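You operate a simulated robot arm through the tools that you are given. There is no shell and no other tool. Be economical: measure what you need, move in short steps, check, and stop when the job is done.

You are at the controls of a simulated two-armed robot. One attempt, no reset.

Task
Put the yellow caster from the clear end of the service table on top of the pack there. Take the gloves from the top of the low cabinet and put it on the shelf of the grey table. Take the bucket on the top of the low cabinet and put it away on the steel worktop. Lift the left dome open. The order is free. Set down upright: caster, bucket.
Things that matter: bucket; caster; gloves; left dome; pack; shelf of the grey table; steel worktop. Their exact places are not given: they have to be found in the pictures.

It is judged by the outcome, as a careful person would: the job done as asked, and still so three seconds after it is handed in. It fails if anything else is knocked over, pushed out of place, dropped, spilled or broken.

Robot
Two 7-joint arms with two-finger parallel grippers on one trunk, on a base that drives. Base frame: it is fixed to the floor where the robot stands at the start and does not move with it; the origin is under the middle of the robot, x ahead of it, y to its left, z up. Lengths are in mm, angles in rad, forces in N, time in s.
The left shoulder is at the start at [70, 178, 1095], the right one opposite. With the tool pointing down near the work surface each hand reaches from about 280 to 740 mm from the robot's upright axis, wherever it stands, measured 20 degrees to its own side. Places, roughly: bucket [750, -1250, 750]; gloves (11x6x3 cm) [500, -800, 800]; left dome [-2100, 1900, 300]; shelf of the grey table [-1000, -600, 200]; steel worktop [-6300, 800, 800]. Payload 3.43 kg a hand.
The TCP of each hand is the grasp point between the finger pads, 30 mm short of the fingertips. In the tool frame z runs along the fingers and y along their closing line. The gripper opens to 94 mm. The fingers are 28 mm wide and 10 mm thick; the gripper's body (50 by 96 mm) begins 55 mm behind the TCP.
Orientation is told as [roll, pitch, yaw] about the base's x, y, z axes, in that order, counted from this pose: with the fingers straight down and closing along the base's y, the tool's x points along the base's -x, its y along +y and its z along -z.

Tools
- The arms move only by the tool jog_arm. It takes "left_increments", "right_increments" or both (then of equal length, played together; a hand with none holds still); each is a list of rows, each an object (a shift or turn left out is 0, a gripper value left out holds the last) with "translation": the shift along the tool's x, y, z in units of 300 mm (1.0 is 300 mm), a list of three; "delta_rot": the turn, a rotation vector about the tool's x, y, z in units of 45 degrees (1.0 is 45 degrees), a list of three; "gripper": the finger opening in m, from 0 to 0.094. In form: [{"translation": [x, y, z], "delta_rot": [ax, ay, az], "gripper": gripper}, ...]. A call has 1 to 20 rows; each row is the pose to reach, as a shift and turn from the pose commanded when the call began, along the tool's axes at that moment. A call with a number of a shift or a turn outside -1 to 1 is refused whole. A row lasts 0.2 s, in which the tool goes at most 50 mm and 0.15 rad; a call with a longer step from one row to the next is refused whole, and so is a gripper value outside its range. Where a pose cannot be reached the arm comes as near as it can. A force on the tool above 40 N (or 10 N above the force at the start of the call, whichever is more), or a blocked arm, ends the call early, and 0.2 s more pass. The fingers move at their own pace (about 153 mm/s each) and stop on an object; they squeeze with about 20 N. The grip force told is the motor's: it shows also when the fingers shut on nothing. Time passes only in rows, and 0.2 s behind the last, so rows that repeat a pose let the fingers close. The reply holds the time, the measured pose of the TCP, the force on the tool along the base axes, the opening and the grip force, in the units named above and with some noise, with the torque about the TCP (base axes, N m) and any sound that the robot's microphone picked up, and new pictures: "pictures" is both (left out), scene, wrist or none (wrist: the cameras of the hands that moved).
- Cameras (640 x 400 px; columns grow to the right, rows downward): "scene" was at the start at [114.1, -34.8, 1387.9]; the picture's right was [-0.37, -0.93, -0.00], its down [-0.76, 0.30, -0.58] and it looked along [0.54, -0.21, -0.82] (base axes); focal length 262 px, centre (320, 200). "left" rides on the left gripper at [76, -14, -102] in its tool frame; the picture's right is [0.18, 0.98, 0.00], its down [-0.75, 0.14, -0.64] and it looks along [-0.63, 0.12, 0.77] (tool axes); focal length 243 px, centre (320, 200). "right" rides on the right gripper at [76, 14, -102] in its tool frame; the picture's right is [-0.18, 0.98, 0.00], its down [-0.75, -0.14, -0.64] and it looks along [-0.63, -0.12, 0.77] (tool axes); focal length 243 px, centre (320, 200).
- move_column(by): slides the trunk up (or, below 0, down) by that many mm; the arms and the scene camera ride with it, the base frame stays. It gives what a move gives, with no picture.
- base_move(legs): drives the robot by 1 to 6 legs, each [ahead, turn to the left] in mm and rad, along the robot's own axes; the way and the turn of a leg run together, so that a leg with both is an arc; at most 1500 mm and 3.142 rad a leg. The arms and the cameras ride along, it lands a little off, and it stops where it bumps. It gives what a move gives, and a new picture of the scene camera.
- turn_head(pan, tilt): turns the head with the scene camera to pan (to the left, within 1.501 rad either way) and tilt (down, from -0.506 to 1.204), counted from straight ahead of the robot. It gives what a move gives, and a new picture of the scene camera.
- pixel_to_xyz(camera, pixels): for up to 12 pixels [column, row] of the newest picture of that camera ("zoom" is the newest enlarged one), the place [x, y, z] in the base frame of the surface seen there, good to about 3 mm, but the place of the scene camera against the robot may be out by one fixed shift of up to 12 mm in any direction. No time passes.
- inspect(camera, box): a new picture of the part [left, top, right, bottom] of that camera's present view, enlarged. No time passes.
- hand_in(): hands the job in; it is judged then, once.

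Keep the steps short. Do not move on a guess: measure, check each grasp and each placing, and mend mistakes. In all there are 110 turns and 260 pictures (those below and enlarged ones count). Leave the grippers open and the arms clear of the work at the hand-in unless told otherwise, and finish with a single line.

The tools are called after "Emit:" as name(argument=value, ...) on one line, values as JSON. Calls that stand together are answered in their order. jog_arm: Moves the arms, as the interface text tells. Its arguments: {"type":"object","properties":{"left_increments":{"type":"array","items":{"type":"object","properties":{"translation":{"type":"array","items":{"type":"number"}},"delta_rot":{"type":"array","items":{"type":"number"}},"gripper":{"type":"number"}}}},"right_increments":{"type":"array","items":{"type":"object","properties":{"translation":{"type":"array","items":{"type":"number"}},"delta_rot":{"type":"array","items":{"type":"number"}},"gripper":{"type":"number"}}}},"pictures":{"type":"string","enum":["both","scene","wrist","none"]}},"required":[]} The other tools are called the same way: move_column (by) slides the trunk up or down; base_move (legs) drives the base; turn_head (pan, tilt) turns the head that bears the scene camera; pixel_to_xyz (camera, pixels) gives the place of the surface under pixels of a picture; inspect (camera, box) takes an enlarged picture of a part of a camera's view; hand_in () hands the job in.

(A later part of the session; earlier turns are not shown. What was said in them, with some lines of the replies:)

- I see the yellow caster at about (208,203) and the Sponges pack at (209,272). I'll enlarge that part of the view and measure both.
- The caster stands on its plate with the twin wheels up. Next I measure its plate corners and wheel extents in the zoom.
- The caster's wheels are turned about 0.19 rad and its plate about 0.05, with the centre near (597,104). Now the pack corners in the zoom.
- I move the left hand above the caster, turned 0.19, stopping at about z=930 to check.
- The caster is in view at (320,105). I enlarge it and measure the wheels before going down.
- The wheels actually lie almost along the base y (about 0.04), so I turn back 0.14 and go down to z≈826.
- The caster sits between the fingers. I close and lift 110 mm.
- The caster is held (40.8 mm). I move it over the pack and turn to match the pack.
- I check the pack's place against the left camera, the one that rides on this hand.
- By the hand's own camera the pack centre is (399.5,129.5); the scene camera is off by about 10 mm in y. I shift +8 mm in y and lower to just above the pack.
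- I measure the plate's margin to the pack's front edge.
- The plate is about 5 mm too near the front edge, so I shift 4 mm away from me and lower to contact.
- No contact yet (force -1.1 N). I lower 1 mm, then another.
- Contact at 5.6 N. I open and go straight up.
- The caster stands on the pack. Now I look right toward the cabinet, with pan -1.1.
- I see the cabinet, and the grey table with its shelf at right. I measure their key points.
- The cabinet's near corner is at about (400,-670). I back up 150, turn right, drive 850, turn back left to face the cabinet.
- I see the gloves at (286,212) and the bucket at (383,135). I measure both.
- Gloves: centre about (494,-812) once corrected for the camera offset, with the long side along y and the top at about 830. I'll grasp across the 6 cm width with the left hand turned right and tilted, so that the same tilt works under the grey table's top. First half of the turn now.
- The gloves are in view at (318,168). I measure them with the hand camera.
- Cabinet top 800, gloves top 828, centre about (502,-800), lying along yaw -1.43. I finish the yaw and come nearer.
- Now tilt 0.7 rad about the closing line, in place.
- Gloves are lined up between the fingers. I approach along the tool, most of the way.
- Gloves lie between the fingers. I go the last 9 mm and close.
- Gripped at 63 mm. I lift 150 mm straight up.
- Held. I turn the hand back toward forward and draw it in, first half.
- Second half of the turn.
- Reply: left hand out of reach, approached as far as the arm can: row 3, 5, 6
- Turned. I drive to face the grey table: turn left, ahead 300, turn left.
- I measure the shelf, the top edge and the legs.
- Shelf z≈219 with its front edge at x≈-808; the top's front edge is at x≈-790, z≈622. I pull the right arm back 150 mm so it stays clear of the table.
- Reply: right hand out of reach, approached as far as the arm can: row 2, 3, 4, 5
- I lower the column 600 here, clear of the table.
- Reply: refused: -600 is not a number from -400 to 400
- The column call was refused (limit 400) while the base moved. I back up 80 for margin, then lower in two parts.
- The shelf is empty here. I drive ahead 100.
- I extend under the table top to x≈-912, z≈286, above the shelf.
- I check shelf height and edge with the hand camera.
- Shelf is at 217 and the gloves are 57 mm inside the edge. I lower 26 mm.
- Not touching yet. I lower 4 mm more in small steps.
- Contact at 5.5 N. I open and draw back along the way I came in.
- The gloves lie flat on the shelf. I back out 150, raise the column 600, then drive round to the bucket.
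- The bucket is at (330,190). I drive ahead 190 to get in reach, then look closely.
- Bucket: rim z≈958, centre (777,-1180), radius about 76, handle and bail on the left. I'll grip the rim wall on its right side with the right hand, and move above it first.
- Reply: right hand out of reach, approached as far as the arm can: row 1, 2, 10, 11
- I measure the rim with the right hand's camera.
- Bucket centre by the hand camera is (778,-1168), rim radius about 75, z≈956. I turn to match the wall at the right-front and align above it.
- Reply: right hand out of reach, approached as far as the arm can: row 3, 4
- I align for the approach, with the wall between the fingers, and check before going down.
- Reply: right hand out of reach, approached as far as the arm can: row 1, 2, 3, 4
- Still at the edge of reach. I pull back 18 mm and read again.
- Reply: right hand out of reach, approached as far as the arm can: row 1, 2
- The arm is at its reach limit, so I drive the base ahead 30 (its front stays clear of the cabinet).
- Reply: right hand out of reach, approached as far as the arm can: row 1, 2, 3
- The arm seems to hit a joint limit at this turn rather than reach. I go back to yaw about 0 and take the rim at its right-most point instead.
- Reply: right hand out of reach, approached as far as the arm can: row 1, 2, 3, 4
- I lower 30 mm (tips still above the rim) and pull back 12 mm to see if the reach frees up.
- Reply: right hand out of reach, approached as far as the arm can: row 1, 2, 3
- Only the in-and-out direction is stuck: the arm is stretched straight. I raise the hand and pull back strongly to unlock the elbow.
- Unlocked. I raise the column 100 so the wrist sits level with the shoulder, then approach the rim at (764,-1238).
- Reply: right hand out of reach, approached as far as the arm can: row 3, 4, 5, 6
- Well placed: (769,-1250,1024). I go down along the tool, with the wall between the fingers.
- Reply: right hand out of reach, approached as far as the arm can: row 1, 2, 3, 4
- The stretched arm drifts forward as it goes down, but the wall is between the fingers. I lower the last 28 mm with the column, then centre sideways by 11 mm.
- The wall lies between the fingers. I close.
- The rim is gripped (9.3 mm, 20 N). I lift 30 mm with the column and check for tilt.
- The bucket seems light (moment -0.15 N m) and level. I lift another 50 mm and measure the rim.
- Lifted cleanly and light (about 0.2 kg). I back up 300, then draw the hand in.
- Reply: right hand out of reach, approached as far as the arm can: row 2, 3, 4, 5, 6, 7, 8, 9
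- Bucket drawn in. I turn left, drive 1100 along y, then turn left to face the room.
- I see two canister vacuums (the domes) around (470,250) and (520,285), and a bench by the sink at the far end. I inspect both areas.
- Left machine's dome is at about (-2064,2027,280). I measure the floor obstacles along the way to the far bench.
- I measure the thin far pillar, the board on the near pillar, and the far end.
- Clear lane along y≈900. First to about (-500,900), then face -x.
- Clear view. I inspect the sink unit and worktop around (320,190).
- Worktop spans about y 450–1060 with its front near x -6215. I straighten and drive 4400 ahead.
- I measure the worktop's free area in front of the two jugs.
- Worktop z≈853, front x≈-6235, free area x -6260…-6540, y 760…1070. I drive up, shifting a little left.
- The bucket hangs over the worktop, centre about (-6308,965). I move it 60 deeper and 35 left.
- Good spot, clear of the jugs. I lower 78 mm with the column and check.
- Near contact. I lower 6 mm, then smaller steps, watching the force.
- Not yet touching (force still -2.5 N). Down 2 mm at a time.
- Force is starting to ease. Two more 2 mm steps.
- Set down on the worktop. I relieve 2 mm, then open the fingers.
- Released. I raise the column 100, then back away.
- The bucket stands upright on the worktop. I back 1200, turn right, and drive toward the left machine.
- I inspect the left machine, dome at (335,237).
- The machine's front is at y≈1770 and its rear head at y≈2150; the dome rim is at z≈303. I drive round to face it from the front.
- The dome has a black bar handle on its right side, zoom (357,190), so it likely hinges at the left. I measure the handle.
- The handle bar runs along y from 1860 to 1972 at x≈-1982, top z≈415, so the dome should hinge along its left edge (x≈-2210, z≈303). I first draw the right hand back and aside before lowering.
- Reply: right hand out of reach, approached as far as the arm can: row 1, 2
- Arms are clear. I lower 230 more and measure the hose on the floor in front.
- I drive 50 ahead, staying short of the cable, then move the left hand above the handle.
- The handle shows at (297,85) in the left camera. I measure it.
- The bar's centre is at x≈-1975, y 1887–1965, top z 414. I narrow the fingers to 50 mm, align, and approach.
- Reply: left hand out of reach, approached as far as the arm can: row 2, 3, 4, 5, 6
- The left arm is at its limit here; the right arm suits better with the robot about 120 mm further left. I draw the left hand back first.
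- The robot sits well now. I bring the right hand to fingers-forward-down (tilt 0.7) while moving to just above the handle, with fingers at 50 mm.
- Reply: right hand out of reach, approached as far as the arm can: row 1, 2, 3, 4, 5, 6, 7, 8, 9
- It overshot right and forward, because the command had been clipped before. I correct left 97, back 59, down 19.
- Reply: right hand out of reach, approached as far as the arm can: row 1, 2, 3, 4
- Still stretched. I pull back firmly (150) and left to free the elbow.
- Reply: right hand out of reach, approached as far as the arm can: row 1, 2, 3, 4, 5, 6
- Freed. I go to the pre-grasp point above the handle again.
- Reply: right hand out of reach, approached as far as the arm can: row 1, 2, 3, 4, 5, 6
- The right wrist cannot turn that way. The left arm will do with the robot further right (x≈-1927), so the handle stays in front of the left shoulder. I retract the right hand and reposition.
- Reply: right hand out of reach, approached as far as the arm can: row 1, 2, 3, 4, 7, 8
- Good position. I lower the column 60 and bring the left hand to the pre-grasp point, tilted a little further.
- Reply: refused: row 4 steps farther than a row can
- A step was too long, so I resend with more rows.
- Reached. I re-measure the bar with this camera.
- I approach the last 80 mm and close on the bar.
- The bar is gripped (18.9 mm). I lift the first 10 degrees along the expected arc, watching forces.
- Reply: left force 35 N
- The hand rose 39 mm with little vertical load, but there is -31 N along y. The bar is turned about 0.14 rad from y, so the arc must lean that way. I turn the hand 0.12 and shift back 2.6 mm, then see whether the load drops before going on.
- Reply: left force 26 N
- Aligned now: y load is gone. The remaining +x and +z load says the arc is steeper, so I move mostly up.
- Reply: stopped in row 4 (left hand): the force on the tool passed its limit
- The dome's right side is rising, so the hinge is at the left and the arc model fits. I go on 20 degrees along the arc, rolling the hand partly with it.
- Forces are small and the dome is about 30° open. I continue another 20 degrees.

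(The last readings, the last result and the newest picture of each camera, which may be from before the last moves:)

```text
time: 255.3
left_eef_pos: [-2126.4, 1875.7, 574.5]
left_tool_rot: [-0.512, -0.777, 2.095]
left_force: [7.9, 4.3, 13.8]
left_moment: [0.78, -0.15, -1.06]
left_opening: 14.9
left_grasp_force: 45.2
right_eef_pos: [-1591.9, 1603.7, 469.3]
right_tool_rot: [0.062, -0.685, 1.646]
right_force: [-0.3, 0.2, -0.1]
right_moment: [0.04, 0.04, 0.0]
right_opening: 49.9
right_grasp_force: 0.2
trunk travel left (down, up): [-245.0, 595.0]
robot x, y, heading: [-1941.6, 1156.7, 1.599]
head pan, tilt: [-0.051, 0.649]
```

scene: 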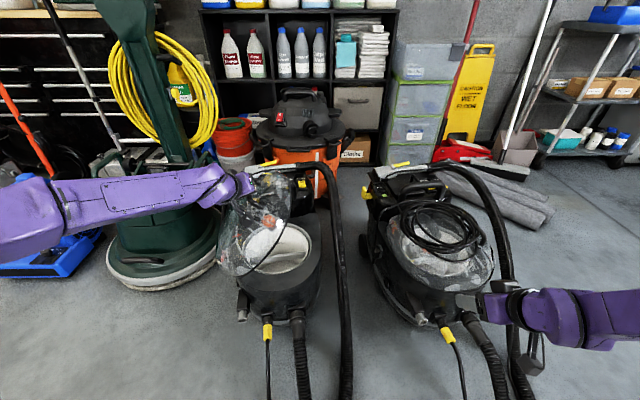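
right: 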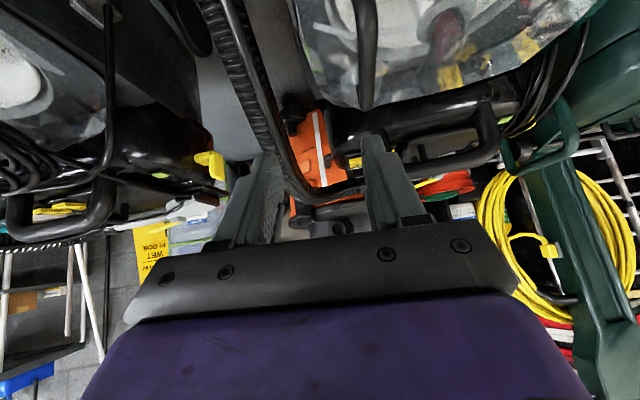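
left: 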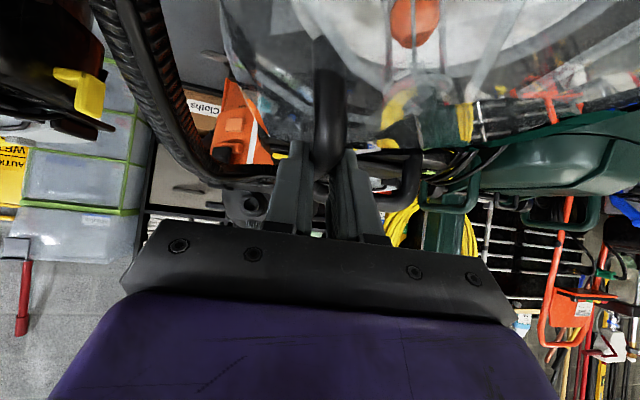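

About 50° open. I continue 20 degrees more, watching for the stop.

Emit:
jog_arm(left_increments=[{"translation": [-0.023, 0.028, -0.021], "delta_rot": [0.022, 0, -0.025], "gripper": 0.0}, {"translation": [-0.042, 0.056, -0.038], "delta_rot": [0.044, 0, -0.05], "gripper": 0.0}, {"translation": [-0.057, 0.088, -0.052], "delta_rot": [0.066, 0, -0.075], "gripper": 0.0}, {"translation": [-0.072, 0.12, -0.065], "delta_rot": [0.088, 0, -0.1], "gripper": 0.0}, {"translation": [-0.084, 0.153, -0.076], "delta_rot": [0.11, 0, -0.125], "gripper": 0.0}, {"translation": [-0.096, 0.187, -0.087], "delta_rot": [0.132, 0, -0.15], "gripper": 0.0}, {"translation": [-0.106, 0.222, -0.096], "delta_rot": [0.154, 0, -0.175], "gripper": 0.0}, {"translation": [-0.116, 0.258, -0.104], "delta_rot": [0.176, 0, -0.2], "gripper": 0.0}, {"translation": [-0.116, 0.258, -0.104], "delta_rot": [0.176, 0, -0.2], "gripper": 0.0}], pictures="scene")

Emit:
inspect(camera="scene", box=[150, 140, 360, 330])

```text
time: 257.3
left_eef_pos: [-2215.8, 1861.8, 593.4]
left_tool_rot: [-0.771, -0.687, 2.269]
left_force: [1.6, 5.4, 28.9]
left_moment: [0.92, -0.14, -0.88]
left_opening: 14.8
left_grasp_force: 45.3
right_eef_pos: [-1591.7, 1604.0, 471.1]
right_tool_rot: [0.062, -0.686, 1.646]
right_force: [-0.1, -1.2, 0.5]
right_moment: [0.0, -0.04, -0.01]
right_opening: 49.9
right_grasp_force: 0.2
trunk travel left (down, up): [-245.0, 595.0]
robot x, y, heading: [-1942.3, 1157.5, 1.602]
head pan, tilt: [-0.051, 0.649]
```

scene: 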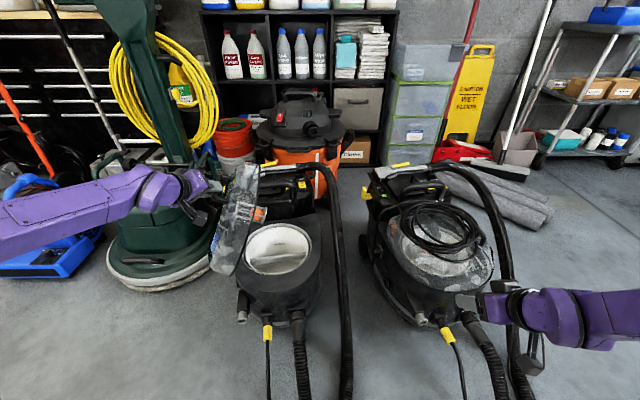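

```text
2.11 times, centred on (255, 235) of scene
```

zoom: 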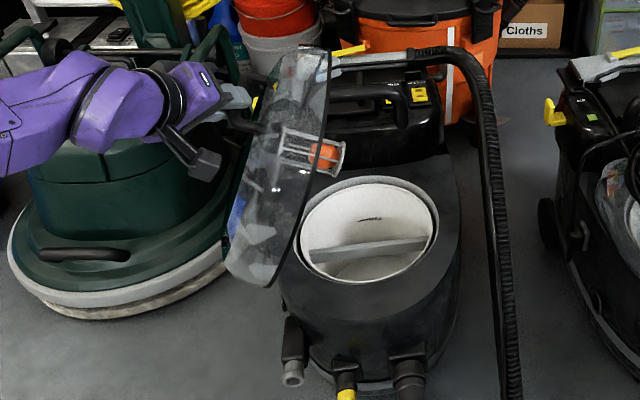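

The dome stands about 75° open, with its mass already left of the hinge. I push on 10 degrees more, slightly higher, to reach its stop.

Emit:
jog_arm(left_increments=[{"translation": [-0.006, 0, -0.006], "gripper": 0.0}, {"translation": [-0.02, 0.025, -0.018], "delta_rot": [0.022, 0, -0.025], "gripper": 0.0}, {"translation": [-0.033, 0.05, -0.03], "delta_rot": [0.044, 0, -0.05], "gripper": 0.0}, {"translation": [-0.047, 0.078, -0.042], "delta_rot": [0.066, 0, -0.075], "gripper": 0.0}, {"translation": [-0.06, 0.106, -0.054], "delta_rot": [0.088, 0, -0.1], "gripper": 0.0}, {"translation": [-0.06, 0.106, -0.054], "delta_rot": [0.088, 0, -0.1], "gripper": 0.0}], pictures="scene")

Emit:
inspect(camera="scene", box=[150, 140, 360, 330])

```text
time: 258.7
left_eef_pos: [-2256.3, 1855.6, 592.3]
left_tool_rot: [-0.873, -0.624, 2.331]
left_force: [-0.5, -3.2, 14.5]
left_moment: [1.15, 0.0, -0.67]
left_opening: 14.8
left_grasp_force: 45.1
right_eef_pos: [-1591.7, 1603.1, 469.6]
right_tool_rot: [0.063, -0.685, 1.647]
right_force: [-0.6, -0.2, -0.1]
right_moment: [0.02, 0.03, 0.01]
right_opening: 50.0
right_grasp_force: 0.0
trunk travel left (down, up): [-245.0, 595.0]
robot x, y, heading: [-1940.0, 1156.6, 1.603]
head pan, tilt: [-0.051, 0.649]
```

scene: 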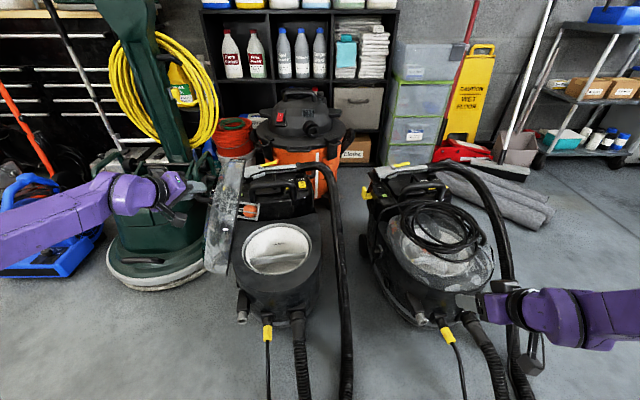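

```text
2.11 times, centred on (255, 235) of scene
```

zoom: 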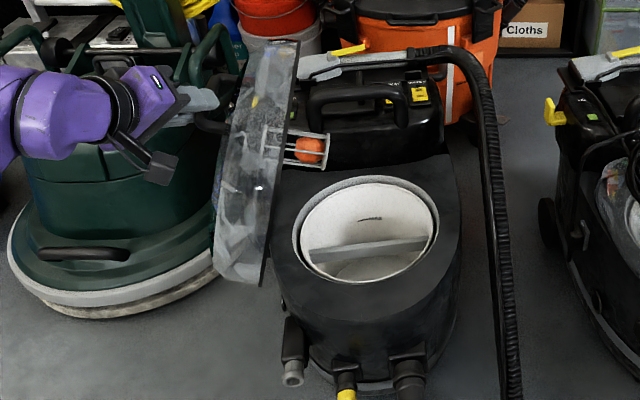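

Now about 87° open with no stop yet. 10 degrees more.

Emit:
jog_arm(left_increments=[{"translation": [-0.014, 0.028, -0.013], "delta_rot": [0.022, 0, -0.025], "gripper": 0.0}, {"translation": [-0.027, 0.056, -0.025], "delta_rot": [0.044, 0, -0.05], "gripper": 0.0}, {"translation": [-0.037, 0.088, -0.034], "delta_rot": [0.066, 0, -0.075], "gripper": 0.0}, {"translation": [-0.047, 0.12, -0.042], "delta_rot": [0.088, 0, -0.1], "gripper": 0.0}, {"translation": [-0.047, 0.12, -0.042], "delta_rot": [0.088, 0, -0.1], "gripper": 0.0}], pictures="both")

Emit:
inspect(camera="scene", box=[150, 140, 360, 330])

```text
time: 259.9
left_eef_pos: [-2294.9, 1850.8, 586.1]
left_tool_rot: [-0.978, -0.564, 2.391]
left_force: [-3.2, -4.0, 14.5]
left_moment: [0.73, 0.0, -1.01]
left_opening: 15.0
left_grasp_force: 44.4
right_eef_pos: [-1591.4, 1604.6, 470.3]
right_tool_rot: [0.061, -0.683, 1.647]
right_force: [0.4, 0.1, 0.1]
right_moment: [0.02, 0.0, 0.03]
right_opening: 50.1
right_grasp_force: 0.0
trunk travel left (down, up): [-245.0, 595.0]
robot x, y, heading: [-1939.0, 1157.6, 1.605]
head pan, tilt: [-0.051, 0.649]
```

scene: 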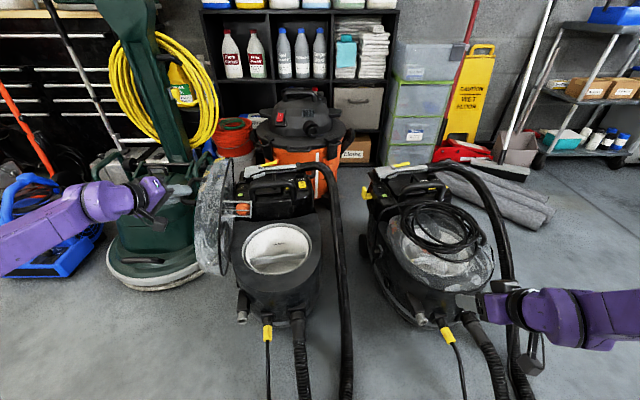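
left: 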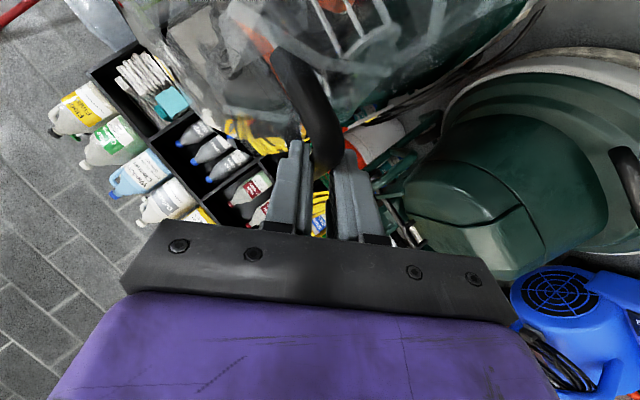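

```text
2.11 times, centred on (255, 235) of scene
```

zoom: 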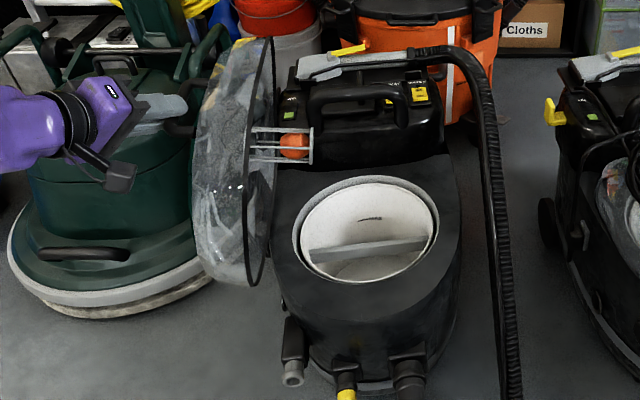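

Past vertical now, interior fully exposed. One more 10-degree step to find the stop, so it does not drop on release.

Emit:
jog_arm(left_increments=[{"translation": [-0.013, 0.027, -0.012], "delta_rot": [0.022, 0, -0.025], "gripper": 0.0}, {"translation": [-0.026, 0.054, -0.024], "delta_rot": [0.044, 0, -0.05], "gripper": 0.0}, {"translation": [-0.035, 0.085, -0.032], "delta_rot": [0.066, 0, -0.075], "gripper": 0.0}, {"translation": [-0.044, 0.115, -0.039], "delta_rot": [0.088, 0, -0.1], "gripper": 0.0}, {"translation": [-0.044, 0.115, -0.039], "delta_rot": [0.088, 0, -0.1], "gripper": 0.0}], pictures="scene")

Emit:
inspect(camera="scene", box=[150, 140, 360, 330])

```text
time: 261.1
left_eef_pos: [-2331.9, 1844.2, 573.8]
left_tool_rot: [-1.07, -0.498, 2.439]
left_force: [-7.7, 3.1, 18.3]
left_moment: [0.99, -0.03, -0.89]
left_opening: 14.9
left_grasp_force: 45.2
right_eef_pos: [-1592.5, 1604.4, 469.4]
right_tool_rot: [0.06, -0.684, 1.646]
right_force: [-0.2, 0.8, 0.5]
right_moment: [0.0, 0.0, 0.03]
right_opening: 50.0
right_grasp_force: 0.0
trunk travel left (down, up): [-245.0, 595.0]
robot x, y, heading: [-1942.6, 1157.5, 1.601]
head pan, tilt: [-0.051, 0.649]
```

scene: 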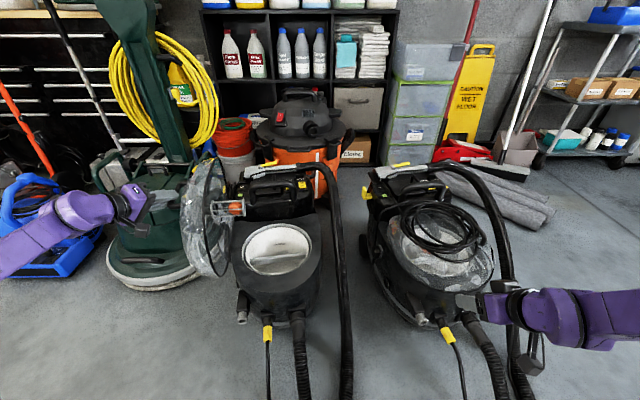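

```text
2.11 times, centred on (255, 235) of scene
```

zoom: 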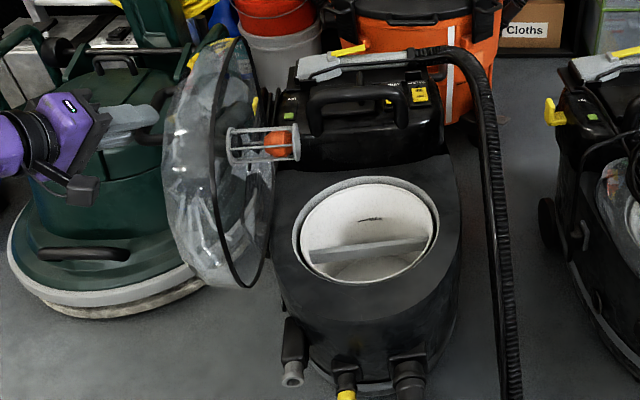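

About 107° open. I open the fingers slowly and see whether the dome stays.

Emit:
jog_arm(left_increments=[{"gripper": 0.02}, {"gripper": 0.03}, {"gripper": 0.045}, {"gripper": 0.06}, {"gripper": 0.06}], pictures="both")

Emit:
inspect(camera="scene", box=[150, 140, 360, 330])

```text
time: 262.3
left_eef_pos: [-2330.9, 1845.4, 571.9]
left_tool_rot: [-1.067, -0.495, 2.435]
left_force: [-0.6, -0.1, -0.1]
left_moment: [-0.02, 0.02, -0.01]
left_opening: 59.2
left_grasp_force: 0.1
right_eef_pos: [-1592.6, 1606.0, 469.7]
right_tool_rot: [0.058, -0.683, 1.647]
right_force: [-0.1, -0.5, 0.5]
right_moment: [0.02, -0.02, 0.03]
right_opening: 50.1
right_grasp_force: 0.0
trunk travel left (down, up): [-245.0, 595.0]
robot x, y, heading: [-1940.9, 1160.2, 1.6]
head pan, tilt: [-0.051, 0.649]
```

scene: 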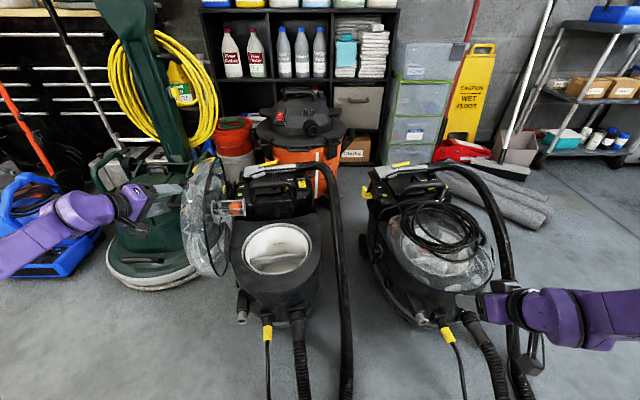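
left: 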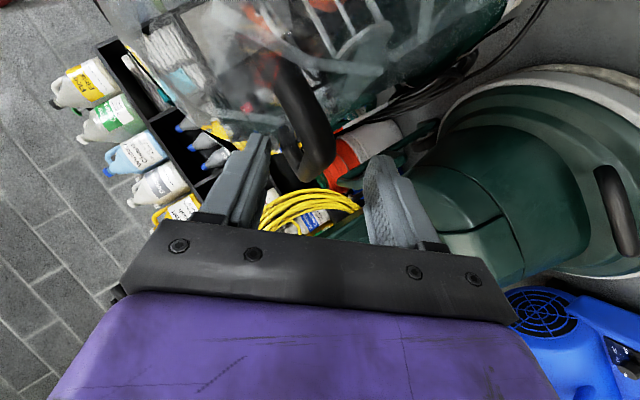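

```text
2.11 times, centred on (255, 235) of scene
```

zoom: 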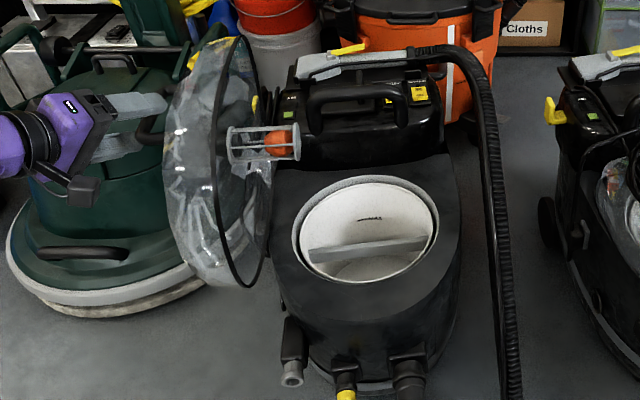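

The dome stays open. I withdraw the left hand along its own axis, then back the base away and raise the column.

Emit:
jog_arm(left_increments=[{"translation": [0, 0, -0.05]}, {"translation": [0, 0, -0.12]}, {"translation": [0, 0, -0.22]}, {"translation": [0, 0, -0.34]}, {"translation": [0, 0, -0.46], "gripper": 0.094}, {"translation": [0, 0, -0.46], "gripper": 0.094}], pictures="none")

Emit:
base_move(legs=[[-300, 0]])

Emit:
inspect(camera="scene", box=[190, 100, 450, 300])

Emit:
jog_arm(right_increments=[{"gripper": 0.094}, {"gripper": 0.094}], pictures="none")

```text
time: 263.7
left_eef_pos: [-2383.7, 1731.6, 629.7]
left_tool_rot: [-1.068, -0.494, 2.435]
left_force: [-0.2, -0.6, 0.5]
left_moment: [0.03, -0.01, -0.02]
left_opening: 93.9
left_grasp_force: 0.0
right_eef_pos: [-1592.8, 1605.2, 469.1]
right_tool_rot: [0.06, -0.682, 1.648]
right_force: [0.0, 0.4, -0.4]
right_moment: [-0.01, 0.02, -0.01]
right_opening: 49.9
right_grasp_force: 0.1
trunk travel left (down, up): [-245.0, 595.0]
robot x, y, heading: [-1943.3, 1161.1, 1.603]
head pan, tilt: [-0.051, 0.649]
```

```text
time: 265.7
left_eef_pos: [-2375.4, 1431.1, 630.0]
left_tool_rot: [-1.066, -0.495, 2.436]
left_force: [-0.1, 0.3, -0.6]
left_moment: [0.07, 0.01, -0.04]
left_opening: 94.0
left_grasp_force: 0.0
right_eef_pos: [-1583.8, 1303.6, 469.8]
right_tool_rot: [0.059, -0.682, 1.646]
right_force: [-0.3, -0.4, -0.6]
right_moment: [0.03, -0.03, 0.03]
right_opening: 50.0
right_grasp_force: 0.0
trunk travel left (down, up): [-245.0, 595.0]
robot x, y, heading: [-1929.1, 858.6, 1.599]
head pan, tilt: [-0.051, 0.649]
```

scene: 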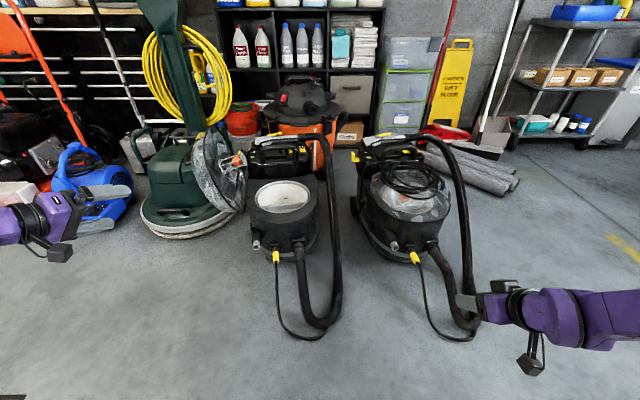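

```text
2.00 times, centred on (320, 200) of scene
```

zoom: 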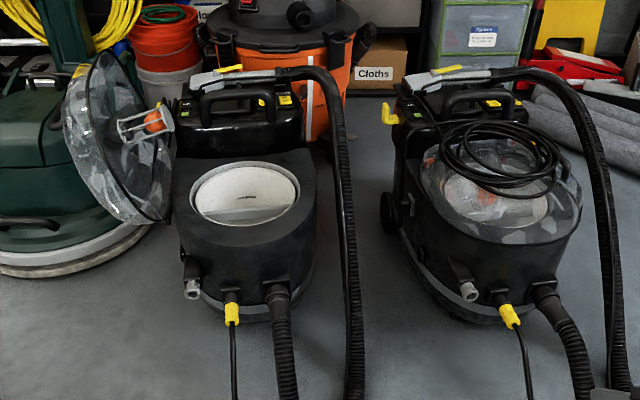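

```text
time: 266.3
left_eef_pos: [-2374.4, 1430.5, 630.6]
left_tool_rot: [-1.066, -0.494, 2.438]
left_force: [0.0, 0.3, 0.1]
left_moment: [-0.01, 0.0, -0.02]
left_opening: 94.0
left_grasp_force: 0.0
right_eef_pos: [-1582.4, 1303.8, 469.1]
right_tool_rot: [0.059, -0.683, 1.649]
right_force: [0.1, 0.5, 1.0]
right_moment: [0.03, 0.01, 0.0]
right_opening: 93.9
right_grasp_force: 0.0
trunk travel left (down, up): [-245.0, 595.0]
robot x, y, heading: [-1927.1, 861.2, 1.598]
head pan, tilt: [-0.051, 0.649]
```

The dome stays open, the bucket stands upright on the worktop, the gloves lie on the shelf and the caster stands on the pack. Grippers are open and the arms are clear, so I hand in.

Emit:
hand_in()

```text
The job is handed in.
```

All four jobs are done and handed in: the caster stands on the pack, the gloves are on the grey table's shelf, the bucket is upright on the steel worktop, and the left dome is open.
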